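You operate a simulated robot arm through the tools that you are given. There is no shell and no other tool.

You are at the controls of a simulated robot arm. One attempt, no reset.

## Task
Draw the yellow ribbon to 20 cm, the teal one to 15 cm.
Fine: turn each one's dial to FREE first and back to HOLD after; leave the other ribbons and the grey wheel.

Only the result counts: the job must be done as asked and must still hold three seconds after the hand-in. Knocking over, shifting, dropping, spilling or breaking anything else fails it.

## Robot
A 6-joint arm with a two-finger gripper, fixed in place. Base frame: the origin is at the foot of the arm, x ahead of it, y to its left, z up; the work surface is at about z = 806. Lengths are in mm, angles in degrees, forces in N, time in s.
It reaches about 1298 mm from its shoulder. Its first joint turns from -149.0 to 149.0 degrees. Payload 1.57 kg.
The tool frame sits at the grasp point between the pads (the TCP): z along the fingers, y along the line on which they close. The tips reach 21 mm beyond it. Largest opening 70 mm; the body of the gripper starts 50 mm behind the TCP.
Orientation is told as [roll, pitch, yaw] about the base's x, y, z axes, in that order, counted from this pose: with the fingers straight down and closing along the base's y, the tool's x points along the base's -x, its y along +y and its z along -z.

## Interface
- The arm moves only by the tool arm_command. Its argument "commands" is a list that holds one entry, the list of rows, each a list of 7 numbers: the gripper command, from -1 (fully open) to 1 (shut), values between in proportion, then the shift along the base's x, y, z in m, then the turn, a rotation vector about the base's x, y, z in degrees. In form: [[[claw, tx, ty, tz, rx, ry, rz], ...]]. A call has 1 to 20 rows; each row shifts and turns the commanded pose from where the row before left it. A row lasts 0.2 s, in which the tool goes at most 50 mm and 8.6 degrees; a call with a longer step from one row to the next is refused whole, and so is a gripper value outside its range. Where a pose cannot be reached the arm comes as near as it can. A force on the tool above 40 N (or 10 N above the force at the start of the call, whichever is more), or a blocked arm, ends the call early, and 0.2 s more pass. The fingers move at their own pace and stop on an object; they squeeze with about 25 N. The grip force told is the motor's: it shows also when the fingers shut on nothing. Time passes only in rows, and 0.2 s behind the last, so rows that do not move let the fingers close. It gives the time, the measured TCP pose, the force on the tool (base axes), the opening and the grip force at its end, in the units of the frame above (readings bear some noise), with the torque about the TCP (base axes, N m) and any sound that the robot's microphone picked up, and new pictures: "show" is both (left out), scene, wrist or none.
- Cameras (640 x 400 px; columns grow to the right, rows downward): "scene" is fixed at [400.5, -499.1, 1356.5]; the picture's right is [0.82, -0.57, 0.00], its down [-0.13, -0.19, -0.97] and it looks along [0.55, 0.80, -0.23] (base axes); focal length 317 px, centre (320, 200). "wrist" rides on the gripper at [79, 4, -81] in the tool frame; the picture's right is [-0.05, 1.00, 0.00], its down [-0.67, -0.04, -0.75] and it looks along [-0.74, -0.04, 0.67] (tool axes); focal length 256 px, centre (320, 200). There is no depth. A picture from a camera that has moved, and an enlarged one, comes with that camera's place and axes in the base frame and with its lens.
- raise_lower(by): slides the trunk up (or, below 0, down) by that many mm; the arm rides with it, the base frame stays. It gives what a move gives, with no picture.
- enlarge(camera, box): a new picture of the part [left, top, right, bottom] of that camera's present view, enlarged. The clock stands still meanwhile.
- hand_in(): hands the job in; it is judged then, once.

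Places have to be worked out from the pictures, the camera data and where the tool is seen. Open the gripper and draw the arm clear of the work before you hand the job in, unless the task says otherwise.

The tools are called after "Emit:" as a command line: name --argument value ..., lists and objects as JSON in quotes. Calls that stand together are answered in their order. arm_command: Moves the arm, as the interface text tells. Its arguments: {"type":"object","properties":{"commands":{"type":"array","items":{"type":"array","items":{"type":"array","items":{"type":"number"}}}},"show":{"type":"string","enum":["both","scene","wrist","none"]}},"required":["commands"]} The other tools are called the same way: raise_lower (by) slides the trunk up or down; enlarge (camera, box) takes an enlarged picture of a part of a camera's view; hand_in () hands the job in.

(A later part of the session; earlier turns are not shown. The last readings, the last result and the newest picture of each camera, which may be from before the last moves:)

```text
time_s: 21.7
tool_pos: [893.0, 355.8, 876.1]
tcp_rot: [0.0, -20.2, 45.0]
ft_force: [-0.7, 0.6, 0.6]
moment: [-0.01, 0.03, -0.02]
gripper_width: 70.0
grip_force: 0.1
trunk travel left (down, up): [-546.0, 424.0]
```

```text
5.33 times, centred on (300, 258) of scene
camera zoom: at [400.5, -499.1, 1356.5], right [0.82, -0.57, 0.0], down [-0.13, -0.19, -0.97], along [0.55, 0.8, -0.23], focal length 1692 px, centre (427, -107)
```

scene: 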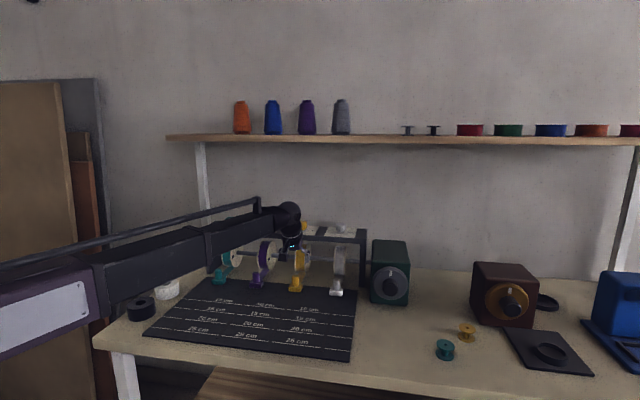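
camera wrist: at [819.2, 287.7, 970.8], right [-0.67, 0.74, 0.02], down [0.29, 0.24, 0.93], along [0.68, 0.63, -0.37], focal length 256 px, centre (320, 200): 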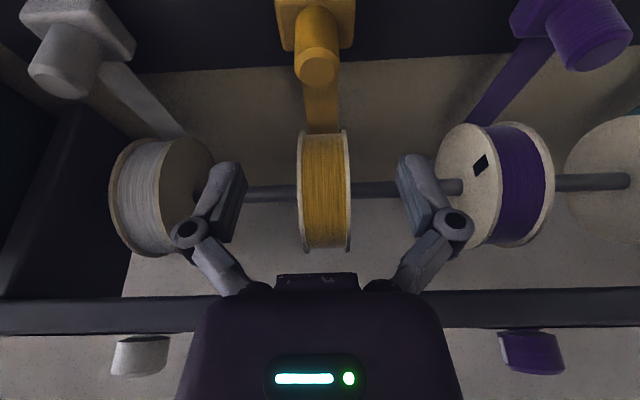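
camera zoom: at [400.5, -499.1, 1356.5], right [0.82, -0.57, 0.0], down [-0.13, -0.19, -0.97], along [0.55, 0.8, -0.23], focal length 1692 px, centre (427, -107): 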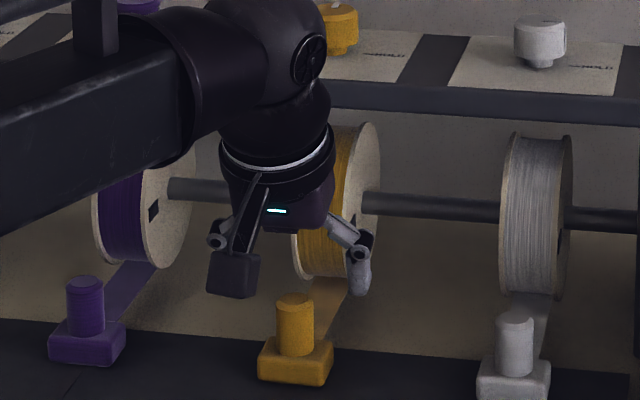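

Two-view triangulation puts the post top at z≈853–858, q≈883, p≈380, matching the TCP (q 883, p 380). I lower 27 mm and close on the post.

Emit:
raise_lower --by -27

Emit:
arm_command --commands '[[[0.0, 0, 0, 0, 0, 0, 0], [0.4, 0, 0, 0, 0, 0, 0], [1, 0, 0, 0, 0, 0, 0], [1, 0, 0, 0, 0, 0, 0], [1, 0, 0, 0, 0, 0, 0]]]' --show "both"

Emit:
enlarge --camera "scene" --box '[240, 230, 360, 305]'

```text
time_s: 22.5
tool_pos: [893.0, 354.8, 849.0]
tcp_rot: [0.1, -20.1, 45.0]
ft_force: [-0.6, -1.0, 0.2]
moment: [-0.02, 0.0, 0.01]
gripper_width: 70.2
grip_force: 0.0
trunk travel left (down, up): [-519.0, 451.0]
```

```text
time_s: 23.7
tool_pos: [893.8, 355.3, 850.7]
tcp_rot: [0.1, -20.2, 45.0]
ft_force: [1.3, -1.4, 5.8]
moment: [-0.05, -0.02, -0.01]
gripper_width: 22.6
grip_force: 31.8
trunk travel left (down, up): [-519.0, 451.0]
camera wrist: at [819.1, 287.3, 899.1], right [-0.67, 0.74, 0.02], down [0.29, 0.24, 0.93], along [0.68, 0.63, -0.37], focal length 256 px, centre (320, 200)
```

scene: 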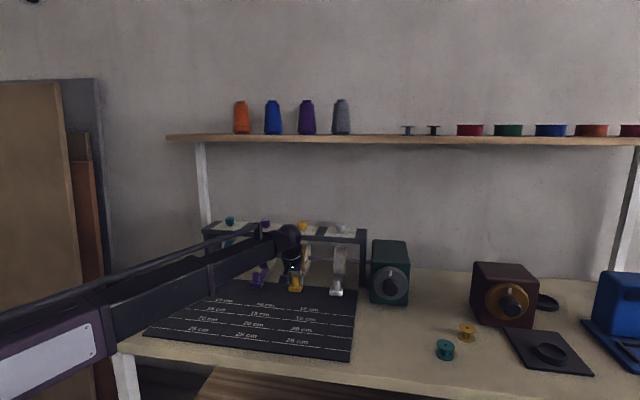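
wrist: 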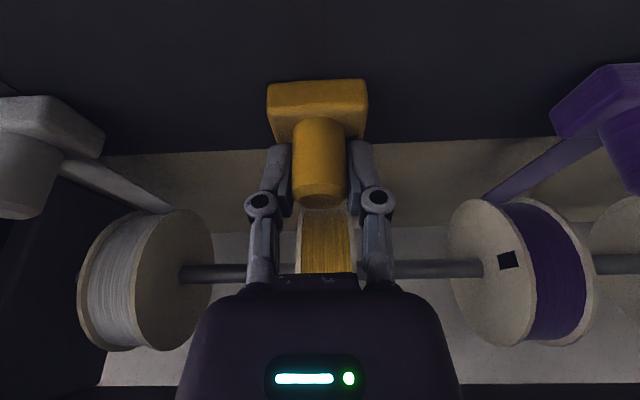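

```text
5.33 times, centred on (300, 268) of scene
camera zoom: at [400.5, -499.1, 1356.5], right [0.82, -0.57, 0.0], down [-0.13, -0.19, -0.97], along [0.55, 0.8, -0.23], focal length 1692 px, centre (427, -160)
```

zoom: 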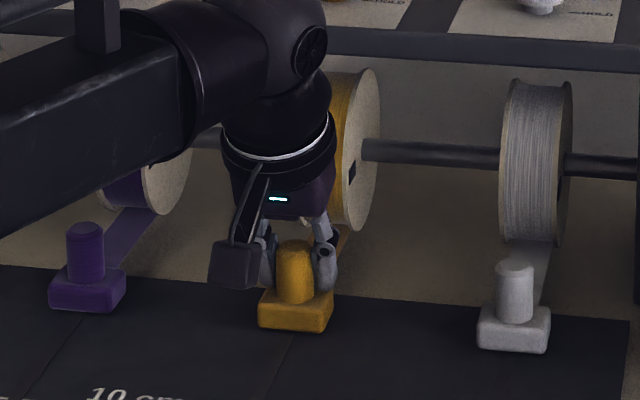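

Gripped (22.6 mm post width, low forces). I pull 40 mm toward the front along the lane first and read the force.

Emit:
arm_command --commands '[[[1, -0.0035, -0.0035, 0, 0, 0, 0], [1, -0.00707, -0.00707, 0, 0, 0, 0], [1, -0.00707, -0.00707, 0, 0, 0, 0], [1, -0.00707, -0.00707, 0, 0, 0, 0], [1, -0.0035, -0.0035, 0, 0, 0, 0]]]' --show "both"

Emit:
enlarge --camera "scene" --box '[230, 240, 350, 315]'

```text
time_s: 24.9
tool_pos: [864.3, 328.0, 848.4]
tcp_rot: [0.0, -20.1, 45.0]
ft_force: [5.2, -5.0, 6.4]
moment: [0.06, -0.29, 0.03]
gripper_width: 22.5
grip_force: 32.6
trunk travel left (down, up): [-519.0, 451.0]
camera wrist: at [790.1, 258.4, 899.0], right [-0.67, 0.74, 0.02], down [0.29, 0.24, 0.93], along [0.68, 0.63, -0.37], focal length 256 px, centre (320, 200)
```

scene: 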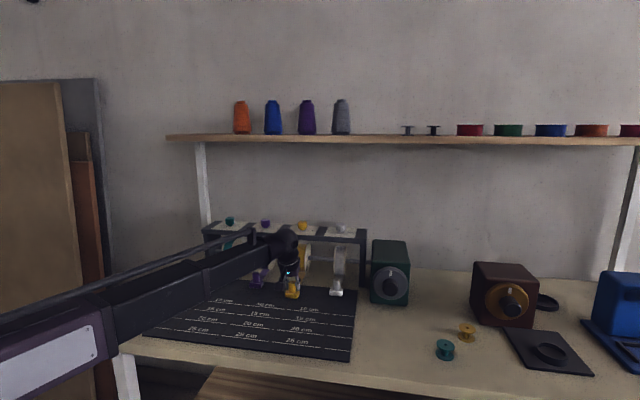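
wrist: 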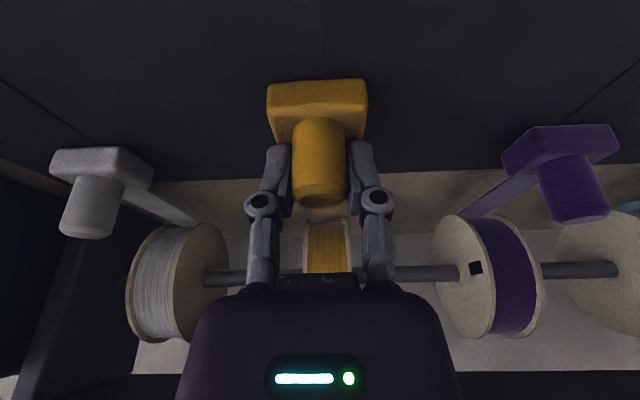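

```text
5.33 times, centred on (290, 278) of scene
camera zoom: at [400.5, -499.1, 1356.5], right [0.82, -0.57, 0.0], down [-0.13, -0.19, -0.97], along [0.55, 0.8, -0.23], focal length 1692 px, centre (480, -213)
```

zoom: 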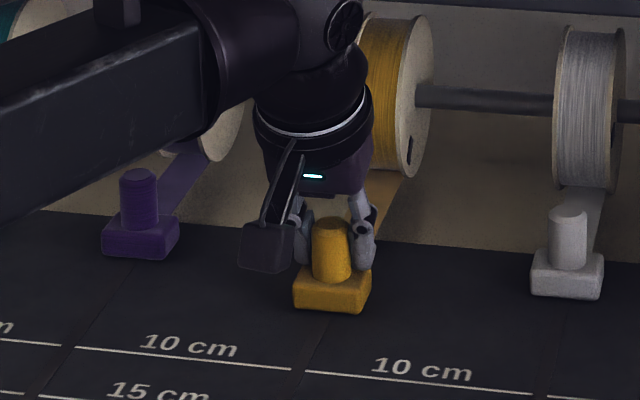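

The tab slides freely with the gripper, almost no drag. I continue 150 mm more, with a small sideways correction to relieve the 7 N lateral force.

Emit:
arm_command --commands '[[[1, -0.0065, -0.0077, 0, 0, 0, 0], [1, -0.00707, -0.00707, 0, 0, 0, 0], [1, -0.00707, -0.00707, 0, 0, 0, 0], [1, -0.00707, -0.00707, 0, 0, 0, 0], [1, -0.00707, -0.00707, 0, 0, 0, 0], [1, -0.00707, -0.00707, 0, 0, 0, 0], [1, -0.00707, -0.00707, 0, 0, 0, 0], [1, -0.00707, -0.00707, 0, 0, 0, 0], [1, -0.00707, -0.00707, 0, 0, 0, 0], [1, -0.00707, -0.00707, 0, 0, 0, 0], [1, -0.00707, -0.00707, 0, 0, 0, 0], [1, -0.00707, -0.00707, 0, 0, 0, 0], [1, -0.00707, -0.00707, 0, 0, 0, 0], [1, -0.00707, -0.00707, 0, 0, 0, 0], [1, -0.00707, -0.00707, 0, 0, 0, 0], [1, 0, 0, 0, 0, 0, 0]]]' --show "both"

Emit:
enlarge --camera "scene" --box '[190, 280, 310, 355]'

```text
time_s: 28.3
tool_pos: [759.3, 222.0, 849.7]
tcp_rot: [0.1, -20.1, 45.0]
ft_force: [-5.8, 5.2, 1.1]
moment: [0.28, -0.17, -0.05]
gripper_width: 22.8
grip_force: 31.8
trunk travel left (down, up): [-519.0, 451.0]
camera wrist: at [684.6, 152.6, 899.1], right [-0.67, 0.74, 0.02], down [0.29, 0.24, 0.93], along [0.68, 0.63, -0.37], focal length 256 px, centre (320, 200)
```

scene: 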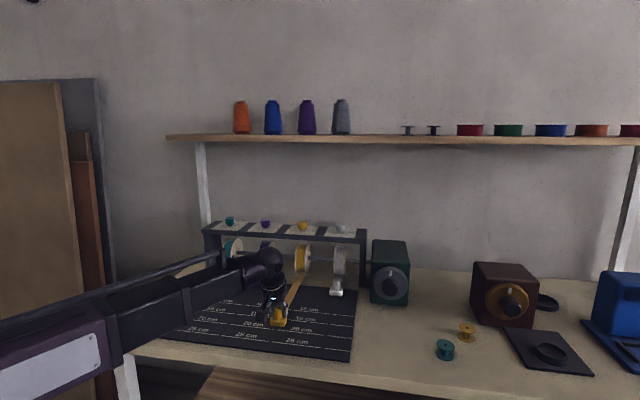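
wrist: 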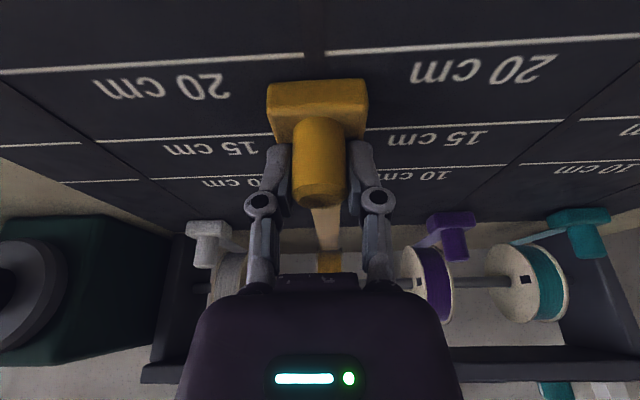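

```text
5.33 times, centred on (250, 318) of scene
camera zoom: at [400.5, -499.1, 1356.5], right [0.82, -0.57, 0.0], down [-0.13, -0.19, -0.97], along [0.55, 0.8, -0.23], focal length 1692 px, centre (693, -427)
```

zoom: 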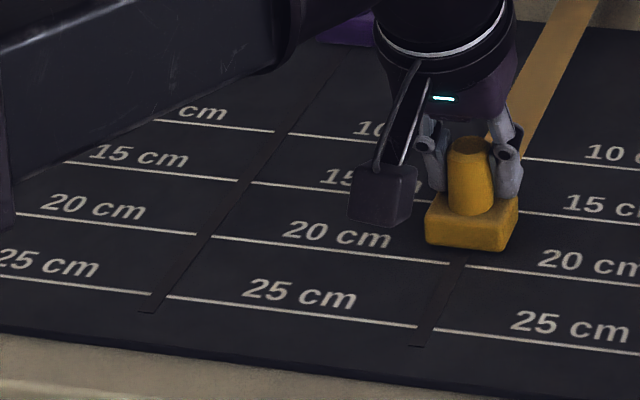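

Displacement is 189 mm and the block's front edge measures ~12–13 mm short of the 20 cm line in both cameras, so front edge = scale reading. I pull 11.7 mm more (total ≈201).

Emit:
arm_command --commands '[[[1, -0.0045, -0.0039, 0, 0, 0, 0], [1, -0.0041, -0.0041, 0, 0, 0, 0], [1, 0, 0, 0, 0, 0, 0]]]' --show "both"

Emit:
enlarge --camera "scene" --box '[225, 290, 325, 352]'

Emit:
enlarge --camera "wrist" --box '[240, 30, 400, 130]'

```text
time_s: 29.1
tool_pos: [750.2, 213.4, 849.3]
tcp_rot: [-0.1, -20.1, 45.0]
ft_force: [-0.8, 1.0, 4.2]
moment: [-0.1, 0.02, -0.03]
gripper_width: 22.5
grip_force: 32.4
trunk travel left (down, up): [-519.0, 451.0]
camera wrist: at [675.9, 144.2, 899.1], right [-0.67, 0.74, 0.02], down [0.29, 0.24, 0.93], along [0.68, 0.63, -0.37], focal length 256 px, centre (320, 200)
```

scene: 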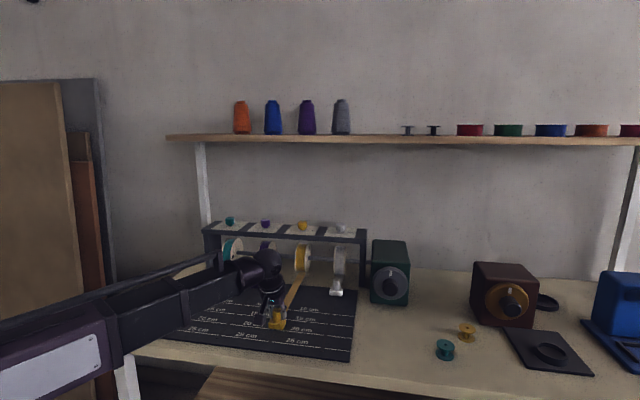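
wrist: 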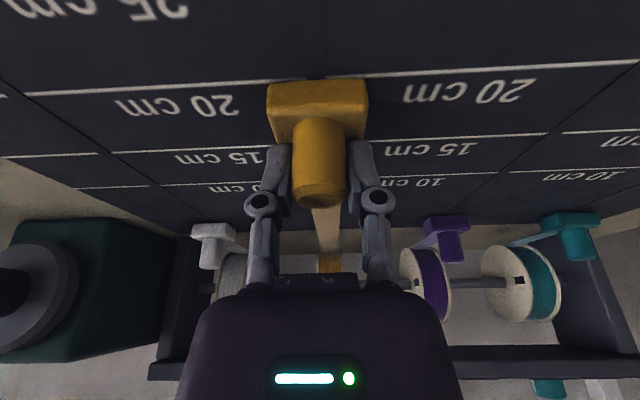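

```text
6.40 times, centred on (275, 321) of scene
camera zoom: at [400.5, -499.1, 1356.5], right [0.82, -0.57, 0.0], down [-0.13, -0.19, -0.97], along [0.55, 0.8, -0.23], focal length 2031 px, centre (608, -574)
```

zoom: 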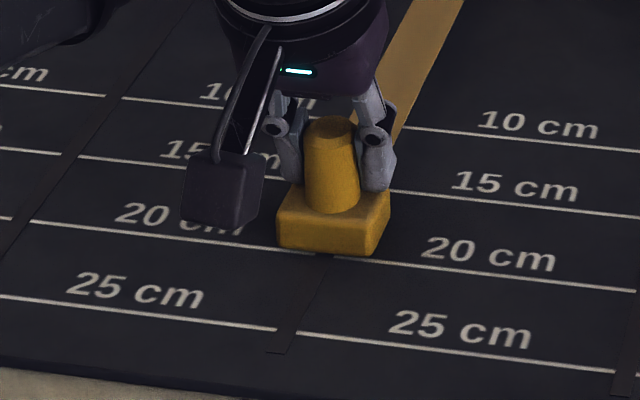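

```text
4.00 times, centred on (320, 80) of wrist
camera zoom: at [675.9, 144.2, 899.1], right [-0.67, 0.74, 0.02], down [0.29, 0.24, 0.93], along [0.68, 0.63, -0.37], focal length 1024 px, centre (320, 680)
```

zoom: 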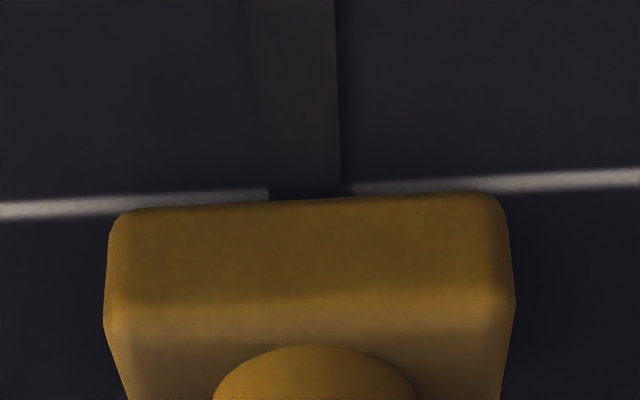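

The block's front edge now sits on the 20 cm line in both views (displacement ≈201 mm). I open the gripper and watch whether the tab stays put.

Emit:
arm_command --commands '[[[0.2, 0, 0, 0, 0, 0, 0], [-0.4, 0, 0, 0, 0, 0, 0], [-1, 0, 0, 0, 0, 0, 0], [-1, 0, 0, 0, 0, 0, 0], [-1, 0, 0, 0, 0, 0, 0], [-1, 0, 0, 0, 0, 0, 0]]]' --show "both"

Emit:
enlarge --camera "scene" --box '[225, 290, 325, 352]'

Emit:
enlarge --camera "wrist" --box '[240, 30, 400, 130]'

```text
time_s: 30.5
tool_pos: [750.6, 212.6, 849.2]
tcp_rot: [-0.1, -20.0, 45.0]
ft_force: [0.1, 0.7, -0.1]
moment: [-0.02, 0.01, -0.01]
gripper_width: 70.0
grip_force: 0.0
trunk travel left (down, up): [-519.0, 451.0]
camera wrist: at [676.1, 144.4, 898.8], right [-0.67, 0.74, 0.02], down [0.29, 0.24, 0.93], along [0.68, 0.63, -0.37], focal length 256 px, centre (320, 200)
```

scene: 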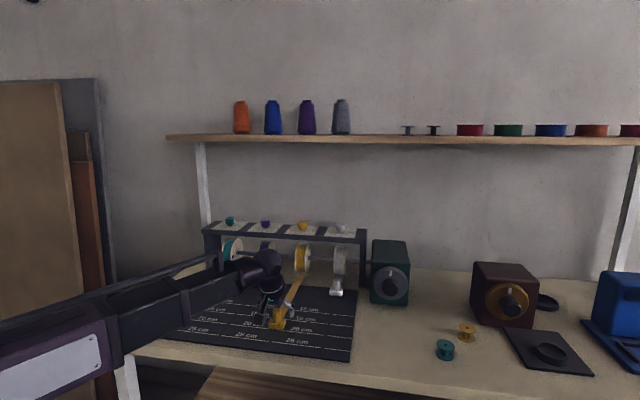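
wrist: 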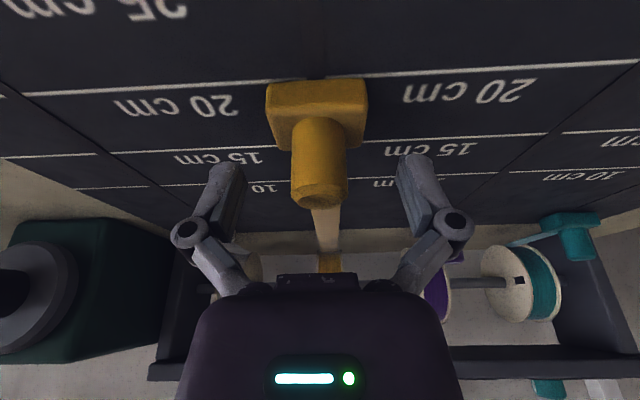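

```text
6.40 times, centred on (275, 321) of scene
camera zoom: at [400.5, -499.1, 1356.5], right [0.82, -0.57, 0.0], down [-0.13, -0.19, -0.97], along [0.55, 0.8, -0.23], focal length 2031 px, centre (608, -574)
```

zoom: 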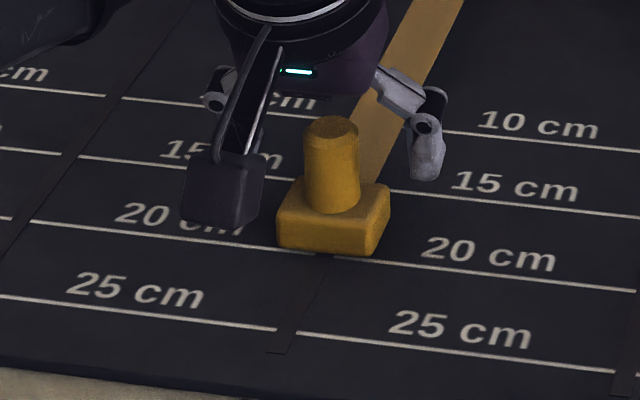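

```text
4.00 times, centred on (320, 80) of wrist
camera zoom: at [676.1, 144.4, 898.8], right [-0.67, 0.74, 0.02], down [0.29, 0.24, 0.93], along [0.68, 0.63, -0.37], focal length 1024 px, centre (320, 680)
```

zoom: 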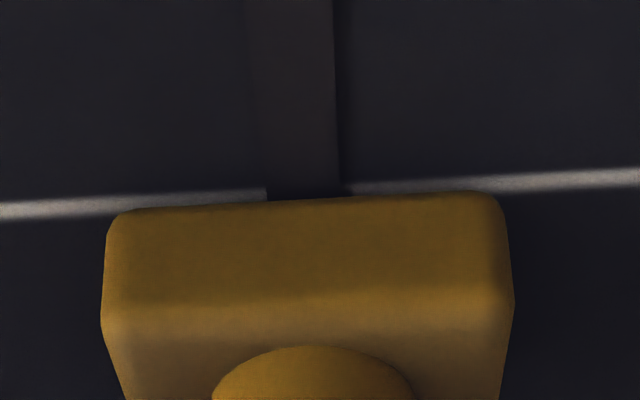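

The tab stays in place when released. I raise the trunk to clear the post, then remove the tilt.

Emit:
raise_lower --by 65

Emit:
arm_command --commands '[[[-1, 0, 0, 0, -4.71, 4.71, 0], [-1, 0, 0, 0, -4.71, 4.71, 0], [-1, 0, 0, 0, -4.71, 4.71, 0], [-1, 0, 0, 0, 0, 0, 0]]]' --show "both"

Emit:
enlarge --camera "scene" --box '[225, 290, 325, 352]'

```text
time_s: 31.5
tool_pos: [751.0, 212.4, 913.8]
tcp_rot: [-0.1, -20.0, 45.0]
ft_force: [-0.3, 0.0, -0.8]
moment: [0.01, 0.03, 0.0]
gripper_width: 70.0
grip_force: 0.0
trunk travel left (down, up): [-584.0, 386.0]
```

```text
time_s: 32.5
tool_pos: [750.6, 214.4, 902.3]
tcp_rot: [-0.1, 0.0, 45.0]
ft_force: [0.5, -0.4, 0.4]
moment: [0.01, 0.02, -0.02]
gripper_width: 70.2
grip_force: 0.0
out of reach, approached as far as the arm can: row 1, 2
trunk travel left (down, up): [-584.0, 386.0]
camera wrist: at [691.9, 160.9, 984.6], right [-0.67, 0.74, 0.0], down [0.5, 0.45, 0.75], along [0.55, 0.5, -0.67], focal length 256 px, centre (320, 200)
```

scene: 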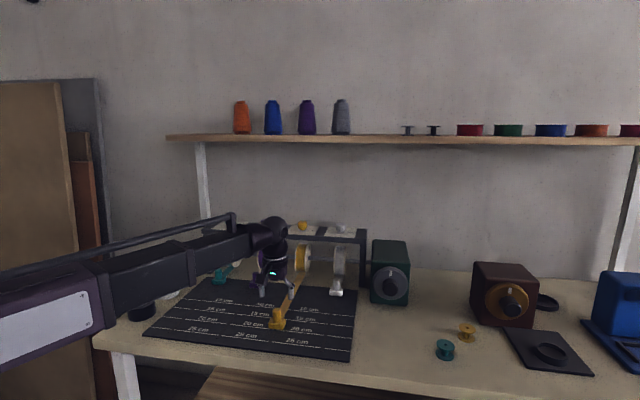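
wrist: 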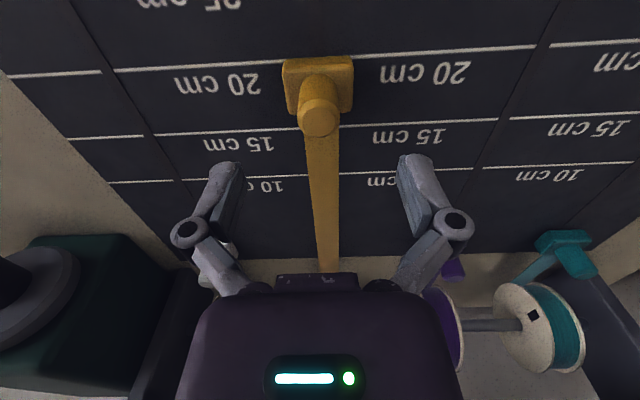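

```text
6.40 times, centred on (275, 321) of scene
camera zoom: at [400.5, -499.1, 1356.5], right [0.82, -0.57, 0.0], down [-0.13, -0.19, -0.97], along [0.55, 0.8, -0.23], focal length 2031 px, centre (608, -574)
```

zoom: 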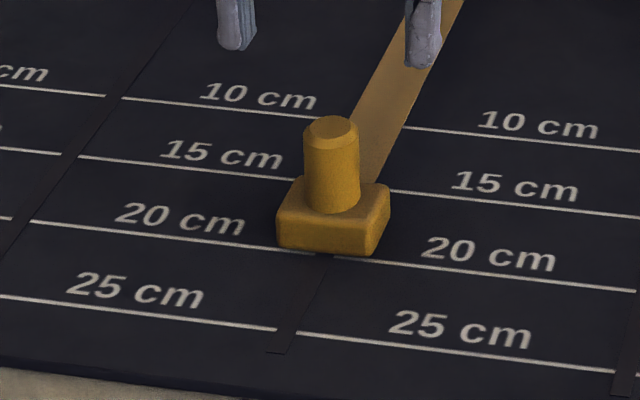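

The tab is still on the 20 cm line. I raise the trunk to bring TCP to z≈1014 and advance along the lane to straddle the yellow dial again.

Emit:
raise_lower --by 112

Emit:
arm_command --commands '[[[-1, 0.0256, 0.0244, 0, 0, 0, 0], [-1, 0.025, 0.025, 0, 0, 0, 0], [-1, 0.025, 0.025, 0, 0, 0, 0], [-1, 0.025, 0.025, 0, 0, 0, 0], [-1, 0.025, 0.025, 0, 0, 0, 0], [-1, 0.025, 0.025, 0, 0, 0, 0], [-1, 0, 0, 0, 0, 0, 0]]]' --show "both"

```text
time_s: 33.9
tool_pos: [749.6, 213.5, 1015.8]
tcp_rot: [0.1, 0.0, 44.9]
ft_force: [0.2, -0.4, 0.1]
moment: [-0.04, 0.01, -0.03]
gripper_width: 69.8
grip_force: 0.2
trunk travel left (down, up): [-696.0, 274.0]
```

```text
time_s: 35.5
tool_pos: [901.6, 364.2, 1014.1]
tcp_rot: [0.0, -0.1, 45.1]
ft_force: [0.1, 0.4, 0.5]
moment: [0.0, 0.0, 0.02]
gripper_width: 70.1
grip_force: 0.0
trunk travel left (down, up): [-696.0, 274.0]
camera wrist: at [843.2, 310.4, 1096.6], right [-0.67, 0.74, 0.0], down [0.5, 0.44, 0.75], along [0.56, 0.5, -0.67], focal length 256 px, centre (320, 200)
```

scene: 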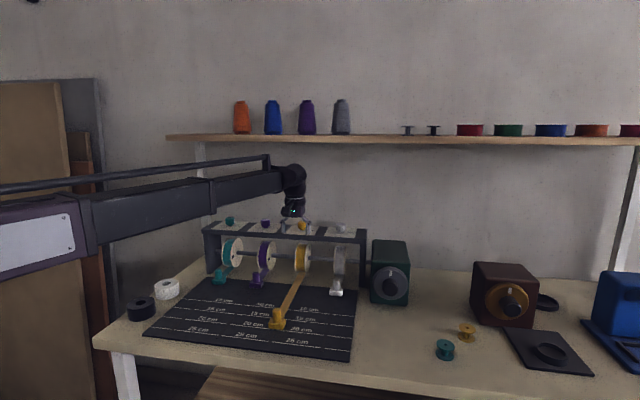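
wrist: 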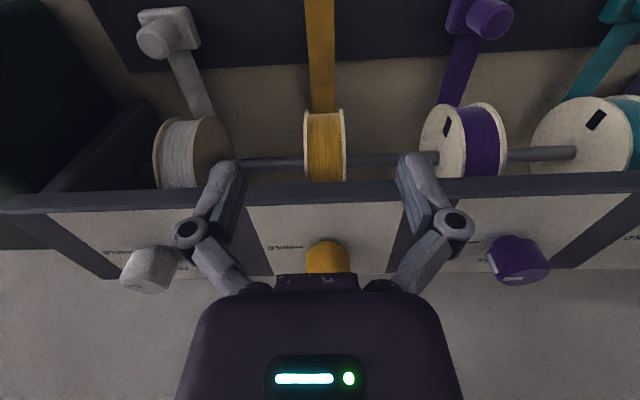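

Aligned at p≈380; I advance the last ~99 mm so the fingers straddle the dial at (971.8,434.5).

Emit:
arm_command --commands '[[[-1, 0.021, 0.021, 0, 0, 0, 0], [-1, 0.021, 0.021, 0, 0, 0, 0], [-1, 0.0185, 0.0185, 0, 0, 0, 0], [-1, 0.0095, 0.0095, 0, 0, 0, 0], [-1, 0, 0, 0, 0, 0, 0]]]' --show "both"

Emit:
enlarge --camera "scene" --box '[252, 180, 352, 242]'

```text
time_s: 36.7
tool_pos: [971.3, 433.6, 1015.3]
tcp_rot: [0.0, -0.1, 45.1]
ft_force: [-0.6, 1.7, -0.1]
moment: [0.01, 0.02, 0.04]
gripper_width: 70.1
grip_force: 0.1
trunk travel left (down, up): [-696.0, 274.0]
camera wrist: at [913.1, 380.9, 1096.4], right [-0.67, 0.74, 0.0], down [0.5, 0.44, 0.75], along [0.56, 0.5, -0.67], focal length 256 px, centre (320, 200)
```

scene: 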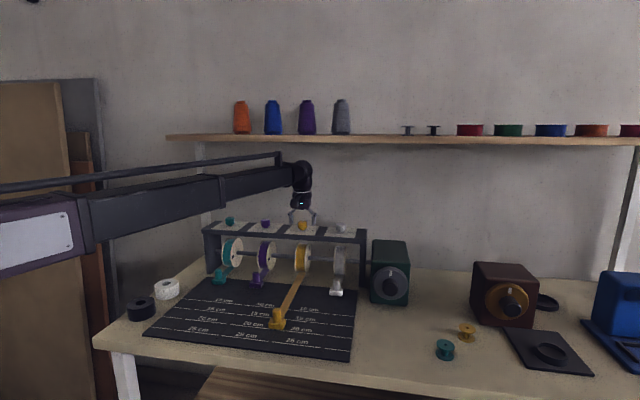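
wrist: 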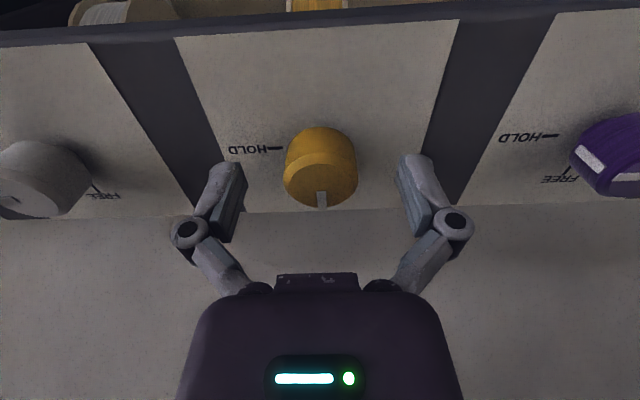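

```text
6.40 times, centred on (302, 211) of scene
camera zoom: at [400.5, -499.1, 1356.5], right [0.82, -0.57, 0.0], down [-0.13, -0.19, -0.97], along [0.55, 0.8, -0.23], focal length 2031 px, centre (435, 130)
```

zoom: 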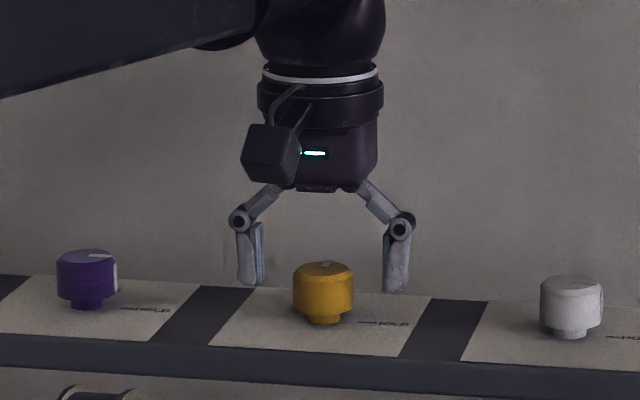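

The pointer is at FREE and the fingers straddle the dial cleanly. I close on it and turn -90° (clockwise from above) back toward HOLD.

Emit:
arm_command --commands '[[[0.0, 0, 0, 0, 0, 0, 0], [0.3, 0, 0, 0, 0, 0, 0], [1, 0, 0, 0, 0, 0, 0], [1, 0, 0, 0, 0, 0, 0]]]' --show "none"

Emit:
arm_command --commands '[[[1, 0, 0, 0, 0, 0, -8.2], [1, 0, 0, 0, 0, 0, -8.2], [1, 0, 0, 0, 0, 0, -8.2], [1, 0, 0, 0, 0, 0, -8.2], [1, 0, 0, 0, 0, 0, -8.2], [1, 0, 0, 0, 0, 0, -8.2]]]' --show "wrist"

```text
time_s: 37.7
tool_pos: [971.3, 433.1, 1015.4]
tcp_rot: [0.0, -0.1, 45.0]
ft_force: [0.3, 2.8, 3.8]
moment: [0.14, -0.11, 0.01]
gripper_width: 33.9
grip_force: 32.0
trunk travel left (down, up): [-696.0, 274.0]
```

```text
time_s: 39.1
tool_pos: [969.9, 435.3, 1015.4]
tcp_rot: [0.0, -0.1, -4.3]
ft_force: [1.1, 14.3, 8.5]
moment: [0.23, 0.35, 0.03]
gripper_width: 33.6
grip_force: 31.9
trunk travel left (down, up): [-696.0, 274.0]
camera wrist: at [892.5, 445.7, 1096.7], right [0.13, 0.99, 0.0], down [0.66, -0.09, 0.75], along [0.74, -0.1, -0.67], focal length 256 px, centre (320, 200)
```

wrist: 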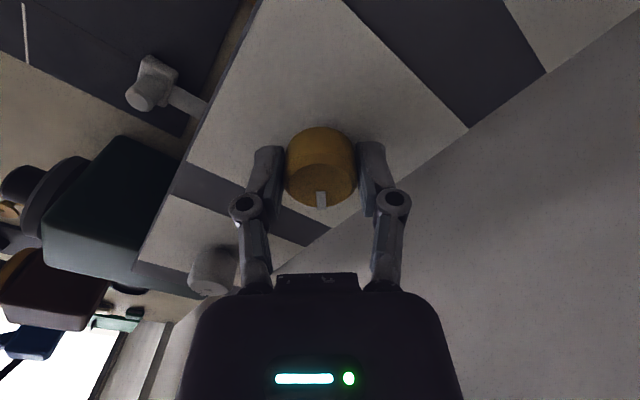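

The dial turns with the gripper; a 14 N push in +y suggests a 1–2 mm offset, so I shift +1 mm in y while finishing the remaining 41°.

Emit:
arm_command --commands '[[[1, -0.0005, 0.001, 0, 0, 0, -8.1], [1, 0, 0, 0, 0, 0, -8.1], [1, 0, 0, 0, 0, 0, -8.1], [1, 0, 0, 0, 0, 0, -8.1], [1, 0, 0, 0, 0, 0, -8.1], [1, 0, 0, 0, 0, 0, 0]]]' --show "both"

Emit:
enlarge --camera "wrist" --box '[170, 70, 490, 270]'

Emit:
enlarge --camera "scene" --box '[252, 180, 352, 242]'

```text
time_s: 40.5
tool_pos: [971.2, 435.2, 1015.5]
tcp_rot: [0.1, -0.2, -44.8]
ft_force: [16.6, 22.2, 22.0]
moment: [0.61, -0.26, 0.03]
gripper_width: 33.8
grip_force: 32.5
trunk travel left (down, up): [-696.0, 274.0]
camera wrist: at [918.1, 495.5, 1096.5], right [0.74, 0.67, 0.0], down [0.44, -0.49, 0.75], along [0.5, -0.55, -0.66], focal length 256 px, centre (320, 200)
```

scene: 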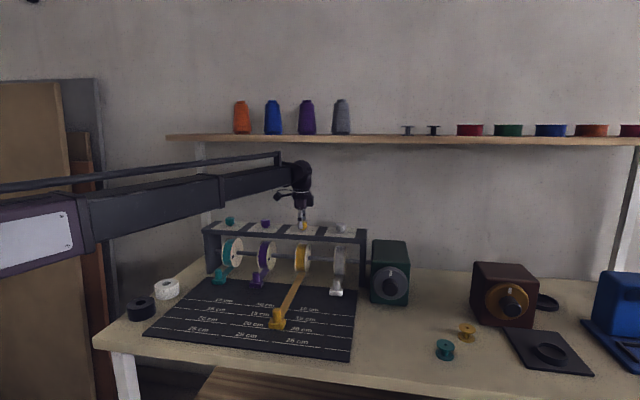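
wrist: 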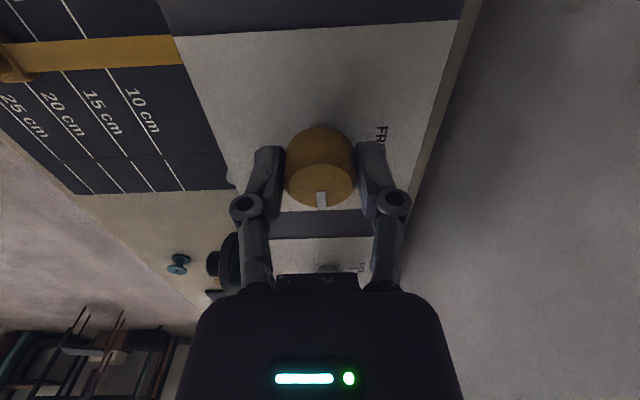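

```text
2.00 times, centred on (330, 170) of wrist
camera zoom: at [918.1, 495.5, 1096.5], right [0.74, 0.67, 0.0], down [0.44, -0.49, 0.75], along [0.5, -0.55, -0.66], focal length 512 px, centre (300, 260)
```

zoom: 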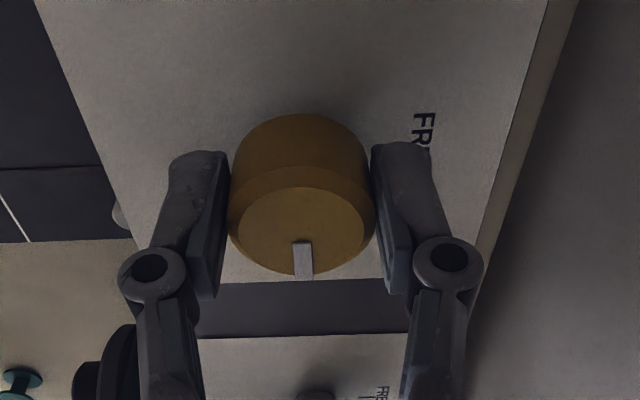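

```text
6.40 times, centred on (302, 211) of scene
camera zoom: at [400.5, -499.1, 1356.5], right [0.82, -0.57, 0.0], down [-0.13, -0.19, -0.97], along [0.55, 0.8, -0.23], focal length 2031 px, centre (435, 130)
```

zoom: 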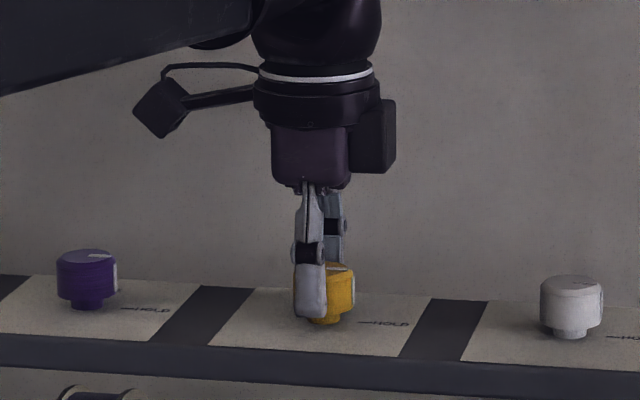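

Pointer is back at HOLD (p+ side). There's a ~27 N residual push, so I ease the command ~2 mm toward it and then open.

Emit:
arm_command --commands '[[[1, 0.001, 0.0015, 0.001, 0, 0, 0], [1, 0, 0, 0, 0, 0, 0]]]' --show "none"

Emit:
arm_command --commands '[[[0, 0, 0, 0, 0, 0, 0], [-0.5, 0, 0, 0, 0, 0, 0], [-1, 0, 0, 0, 0, 0, 0], [-1, 0, 0, 0, 0, 0, 0]]]' --show "both"

Emit:
enlarge --camera "wrist" --box '[170, 70, 490, 270]'

Emit:
enlarge --camera "scene" --box '[225, 290, 325, 352]'

```text
time_s: 41.1
tool_pos: [971.5, 436.4, 1015.0]
tcp_rot: [0.1, -0.2, -44.7]
ft_force: [11.3, 17.4, 16.4]
moment: [0.42, -0.5, 0.02]
gripper_width: 33.6
grip_force: 31.8
trunk travel left (down, up): [-696.0, 274.0]
```

```text
time_s: 42.1
tool_pos: [970.7, 435.3, 1014.3]
tcp_rot: [0.1, -0.2, -44.8]
ft_force: [0.2, -0.8, -0.2]
moment: [0.04, 0.01, -0.01]
gripper_width: 70.2
grip_force: 0.0
trunk travel left (down, up): [-696.0, 274.0]
camera wrist: at [918.8, 494.7, 1096.3], right [0.74, 0.67, 0.0], down [0.45, -0.49, 0.75], along [0.5, -0.55, -0.67], focal length 256 px, centre (320, 200)
```

scene: 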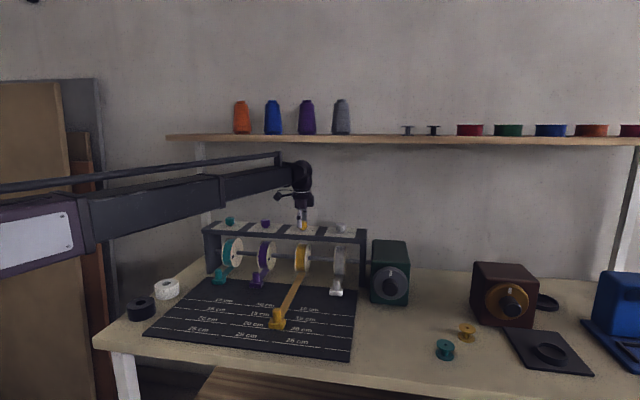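
wrist: 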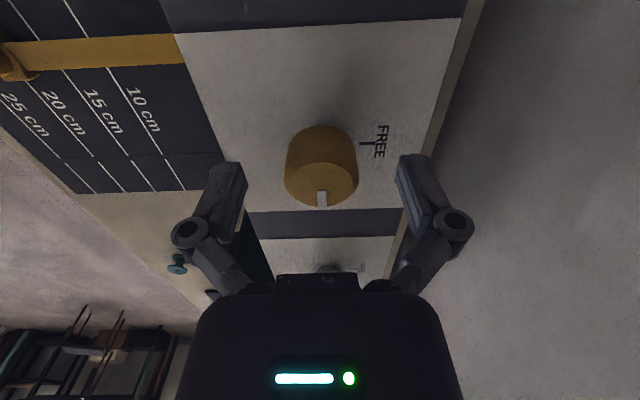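

```text
2.00 times, centred on (330, 170) of wrist
camera zoom: at [918.8, 494.7, 1096.3], right [0.74, 0.67, 0.0], down [0.45, -0.49, 0.75], along [0.5, -0.55, -0.67], focal length 512 px, centre (300, 260)
```

zoom: 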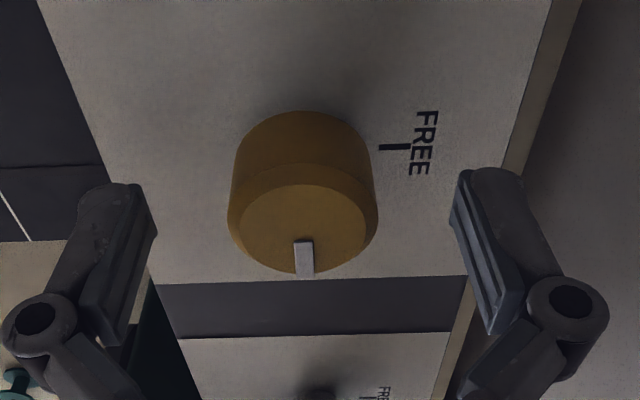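

```text
6.40 times, centred on (275, 321) of scene
camera zoom: at [400.5, -499.1, 1356.5], right [0.82, -0.57, 0.0], down [-0.13, -0.19, -0.97], along [0.55, 0.8, -0.23], focal length 2031 px, centre (608, -574)
```

zoom: 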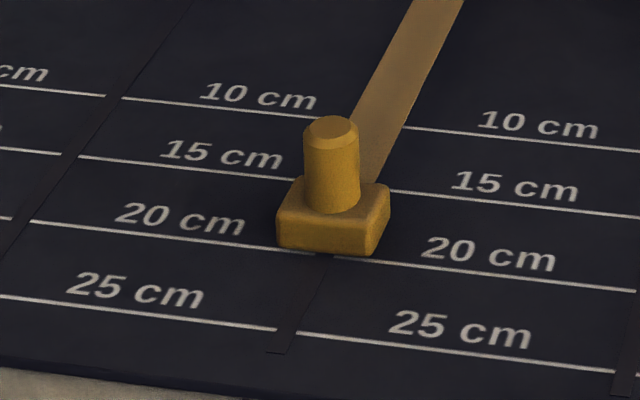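

Dial at HOLD and the yellow tab remains on 20 cm. I rotate the open gripper back to yaw 45 and retreat, then shift sideways toward the teal lane.

Emit:
arm_command --commands '[[[-1, 0, -0.001, 0, 0, 0, 8.18], [-1, 0, 0, 0, 0, 0, 8.18], [-1, 0, 0, 0, 0, 0, 8.18], [-1, 0, 0, 0, 0, 0, 8.18], [-1, 0, 0, 0, 0, 0, 8.18], [-1, 0, 0, 0, 0, 0, 8.18], [-1, 0, 0, 0, 0, 0, 8.18], [-1, 0, 0, 0, 0, 0, 8.18], [-1, 0, 0, 0, 0, 0, 8.18], [-1, 0, 0, 0, 0, 0, 8.18], [-1, 0, 0, 0, 0, 0, 8.1], [-1, -0.01, -0.01, 0, 0, 0, 0], [-1, -0.02, -0.02, 0, 0, 0, 0], [-1, -0.025, -0.025, 0, 0, 0, 0], [-1, -0.025, -0.025, 0, 0, 0, 0], [-1, -0.015, -0.015, 0, 0, 0, 0]]]' --show "none"

Emit:
arm_command --commands '[[[-1, -0.02, 0.02, 0, 0, 0, 0], [-1, -0.03, 0.03, 0, 0, 0, 0], [-1, -0.03, 0.03, 0, 0, 0, 0], [-1, -0.03, 0.03, 0, 0, 0, 0], [-1, -0.03, 0.03, 0, 0, 0, 0], [-1, -0.03, 0.03, 0, 0, 0, 0], [-1, -0.02, 0.02, 0, 0, 0, 0], [-1, -0.008, 0.008, 0, 0, 0, 0], [-1, 0, 0, 0, 0, 0, 0]]]' --show "both"

```text
time_s: 45.5
tool_pos: [874.8, 340.2, 1014.0]
tcp_rot: [0.0, 0.0, 45.3]
ft_force: [0.1, -0.4, -0.4]
moment: [-0.02, -0.04, 0.01]
gripper_width: 70.1
grip_force: 0.1
trunk travel left (down, up): [-696.0, 274.0]
```

```text
time_s: 47.5
tool_pos: [677.6, 536.4, 1015.8]
tcp_rot: [0.0, -0.1, 45.3]
ft_force: [0.2, 0.6, -0.1]
moment: [-0.03, 0.0, -0.02]
gripper_width: 70.0
grip_force: 0.2
trunk travel left (down, up): [-696.0, 274.0]
camera wrist: at [619.1, 483.9, 1096.4], right [-0.67, 0.74, 0.0], down [0.49, 0.45, 0.75], along [0.55, 0.5, -0.67], focal length 256 px, centre (320, 200)
```

scene: 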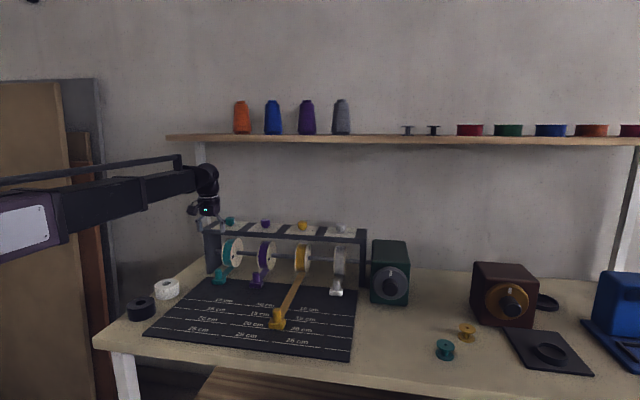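
wrist: 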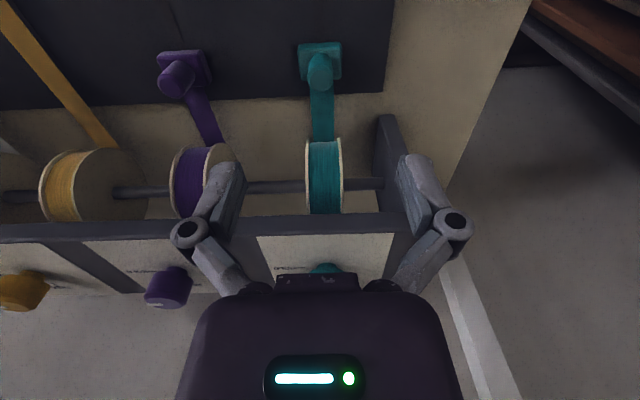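

I'm in line with the teal dial (p≈100). A shelf upright stands near the rack's left end, so I check its position before moving in.

Emit:
enlarge --camera "scene" --box '[150, 120, 270, 195]'

Emit:
enlarge --camera "scene" --box '[150, 200, 270, 275]'

Emit:
enlarge --camera "wrist" --box '[340, 200, 640, 387]'

```text
5.33 times, centred on (210, 158) of scene
camera zoom: at [400.5, -499.1, 1356.5], right [0.82, -0.57, 0.0], down [-0.13, -0.19, -0.97], along [0.55, 0.8, -0.23], focal length 1692 px, centre (907, 427)
```

zoom: 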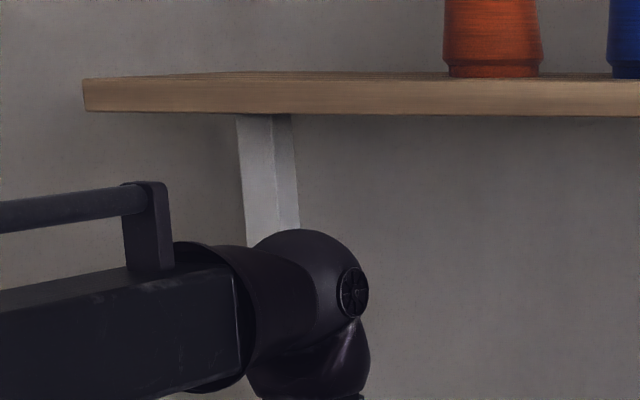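

```text
5.33 times, centred on (210, 238) of scene
camera zoom: at [400.5, -499.1, 1356.5], right [0.82, -0.57, 0.0], down [-0.13, -0.19, -0.97], along [0.55, 0.8, -0.23], focal length 1692 px, centre (907, 0)
```

zoom: 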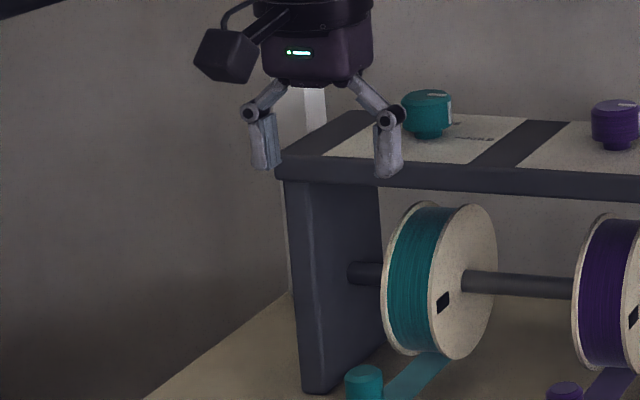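

```text
2.13 times, centred on (490, 294) of wrist
camera zoom: at [619.1, 483.9, 1096.4], right [-0.67, 0.74, 0.0], down [0.49, 0.45, 0.75], along [0.55, 0.5, -0.67], focal length 546 px, centre (-43, 0)
```

zoom: 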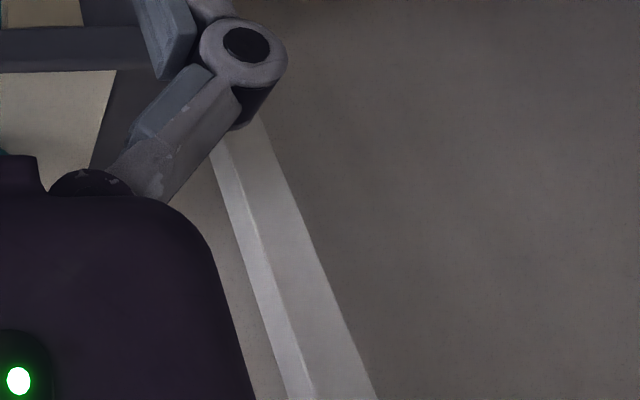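

The upright triangulates to about (739,833), well behind the rack, so it's no obstacle. I advance toward the teal dial, stopping ~45 mm short to verify alignment.

Emit:
arm_command --commands '[[[-1, 0.02, 0.02, 0, 0, 0, -0.3], [-1, 0.022, 0.022, 0, 0, 0, 0], [-1, 0.022, 0.022, 0, 0, 0, 0], [-1, 0, 0, 0, 0, 0, 0]]]' --show "both"

Emit:
enlarge --camera "wrist" --box '[170, 120, 490, 320]'

Emit:
enlarge --camera "scene" --box '[180, 185, 280, 247]'

```text
time_s: 48.5
tool_pos: [740.2, 603.5, 1015.4]
tcp_rot: [0.1, -0.1, 44.9]
ft_force: [-0.2, -0.3, 0.0]
moment: [0.04, 0.0, -0.02]
gripper_width: 70.1
grip_force: 0.0
trunk travel left (down, up): [-696.0, 274.0]
camera wrist: at [682.5, 550.1, 1096.6], right [-0.67, 0.75, 0.0], down [0.5, 0.44, 0.75], along [0.56, 0.5, -0.67], focal length 256 px, centre (320, 200)
```

scene: 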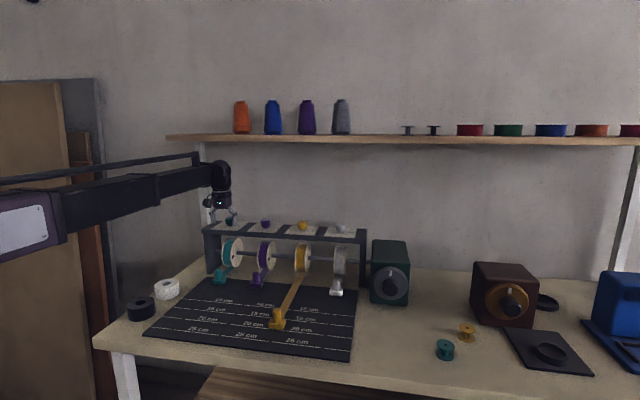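
wrist: 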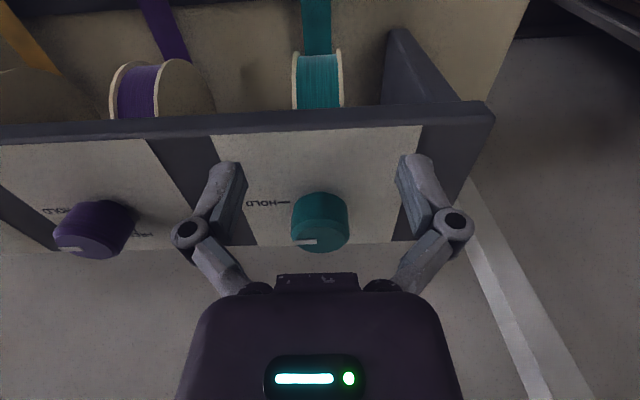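

```text
2.00 times, centred on (330, 220) of wrist
camera zoom: at [682.5, 550.1, 1096.6], right [-0.67, 0.75, 0.0], down [0.5, 0.44, 0.75], along [0.56, 0.5, -0.67], focal length 512 px, centre (300, 160)
```

zoom: 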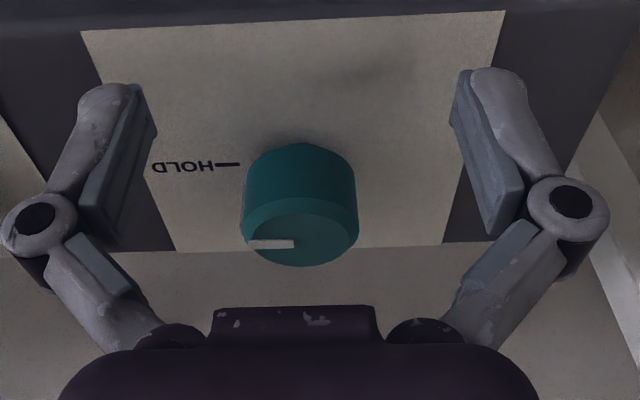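

```text
6.40 times, centred on (230, 216) of scene
camera zoom: at [400.5, -499.1, 1356.5], right [0.82, -0.57, 0.0], down [-0.13, -0.19, -0.97], along [0.55, 0.8, -0.23], focal length 2031 px, centre (896, 98)
```

zoom: 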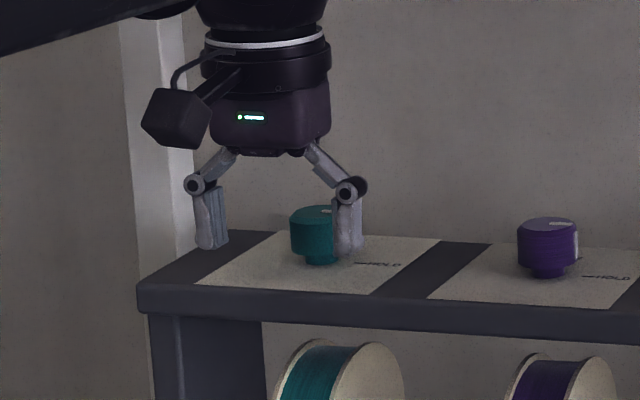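

Teal dial computes to p≈100, q≈994 while the TCP reads p≈97, so I correct sideways ~+2 mm while advancing part of the way and re-read the pose.

Emit:
arm_command --commands '[[[-1, 0.011, 0.009, 0, 0, 0, 0], [-1, 0.011, 0.009, 0, 0, 0, 0], [-1, 0, 0, 0, 0, 0, 0], [-1, 0, 0, 0, 0, 0, 0]]]' --show "wrist"

Emit:
enlarge --camera "wrist" --box '[170, 100, 490, 300]'

```text
time_s: 49.5
tool_pos: [763.5, 618.5, 1015.3]
tcp_rot: [0.0, -0.1, 44.8]
ft_force: [0.1, 0.2, 0.3]
moment: [0.02, -0.01, 0.01]
gripper_width: 69.9
grip_force: 0.1
trunk travel left (down, up): [-696.0, 274.0]
camera wrist: at [705.6, 567.1, 1096.4], right [-0.67, 0.75, 0.0], down [0.5, 0.44, 0.75], along [0.56, 0.5, -0.67], focal length 256 px, centre (320, 200)
```

wrist: 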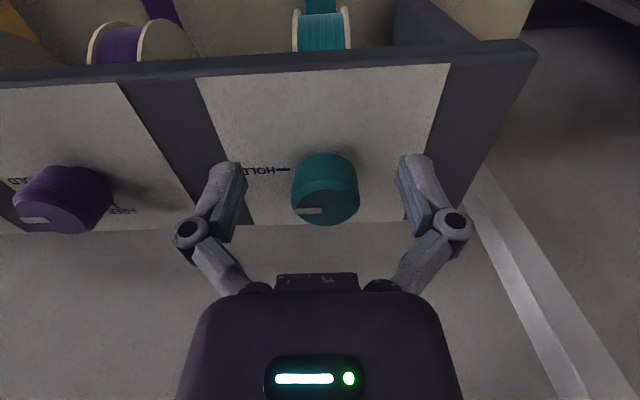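

```text
2.00 times, centred on (330, 200) of wrist
camera zoom: at [705.6, 567.1, 1096.4], right [-0.67, 0.75, 0.0], down [0.5, 0.44, 0.75], along [0.56, 0.5, -0.67], focal length 512 px, centre (300, 200)
```

zoom: 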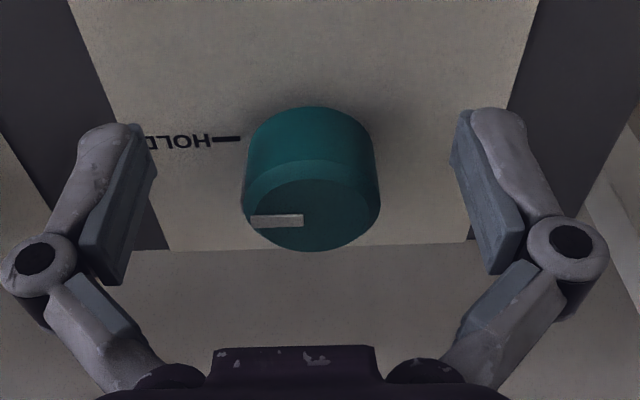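

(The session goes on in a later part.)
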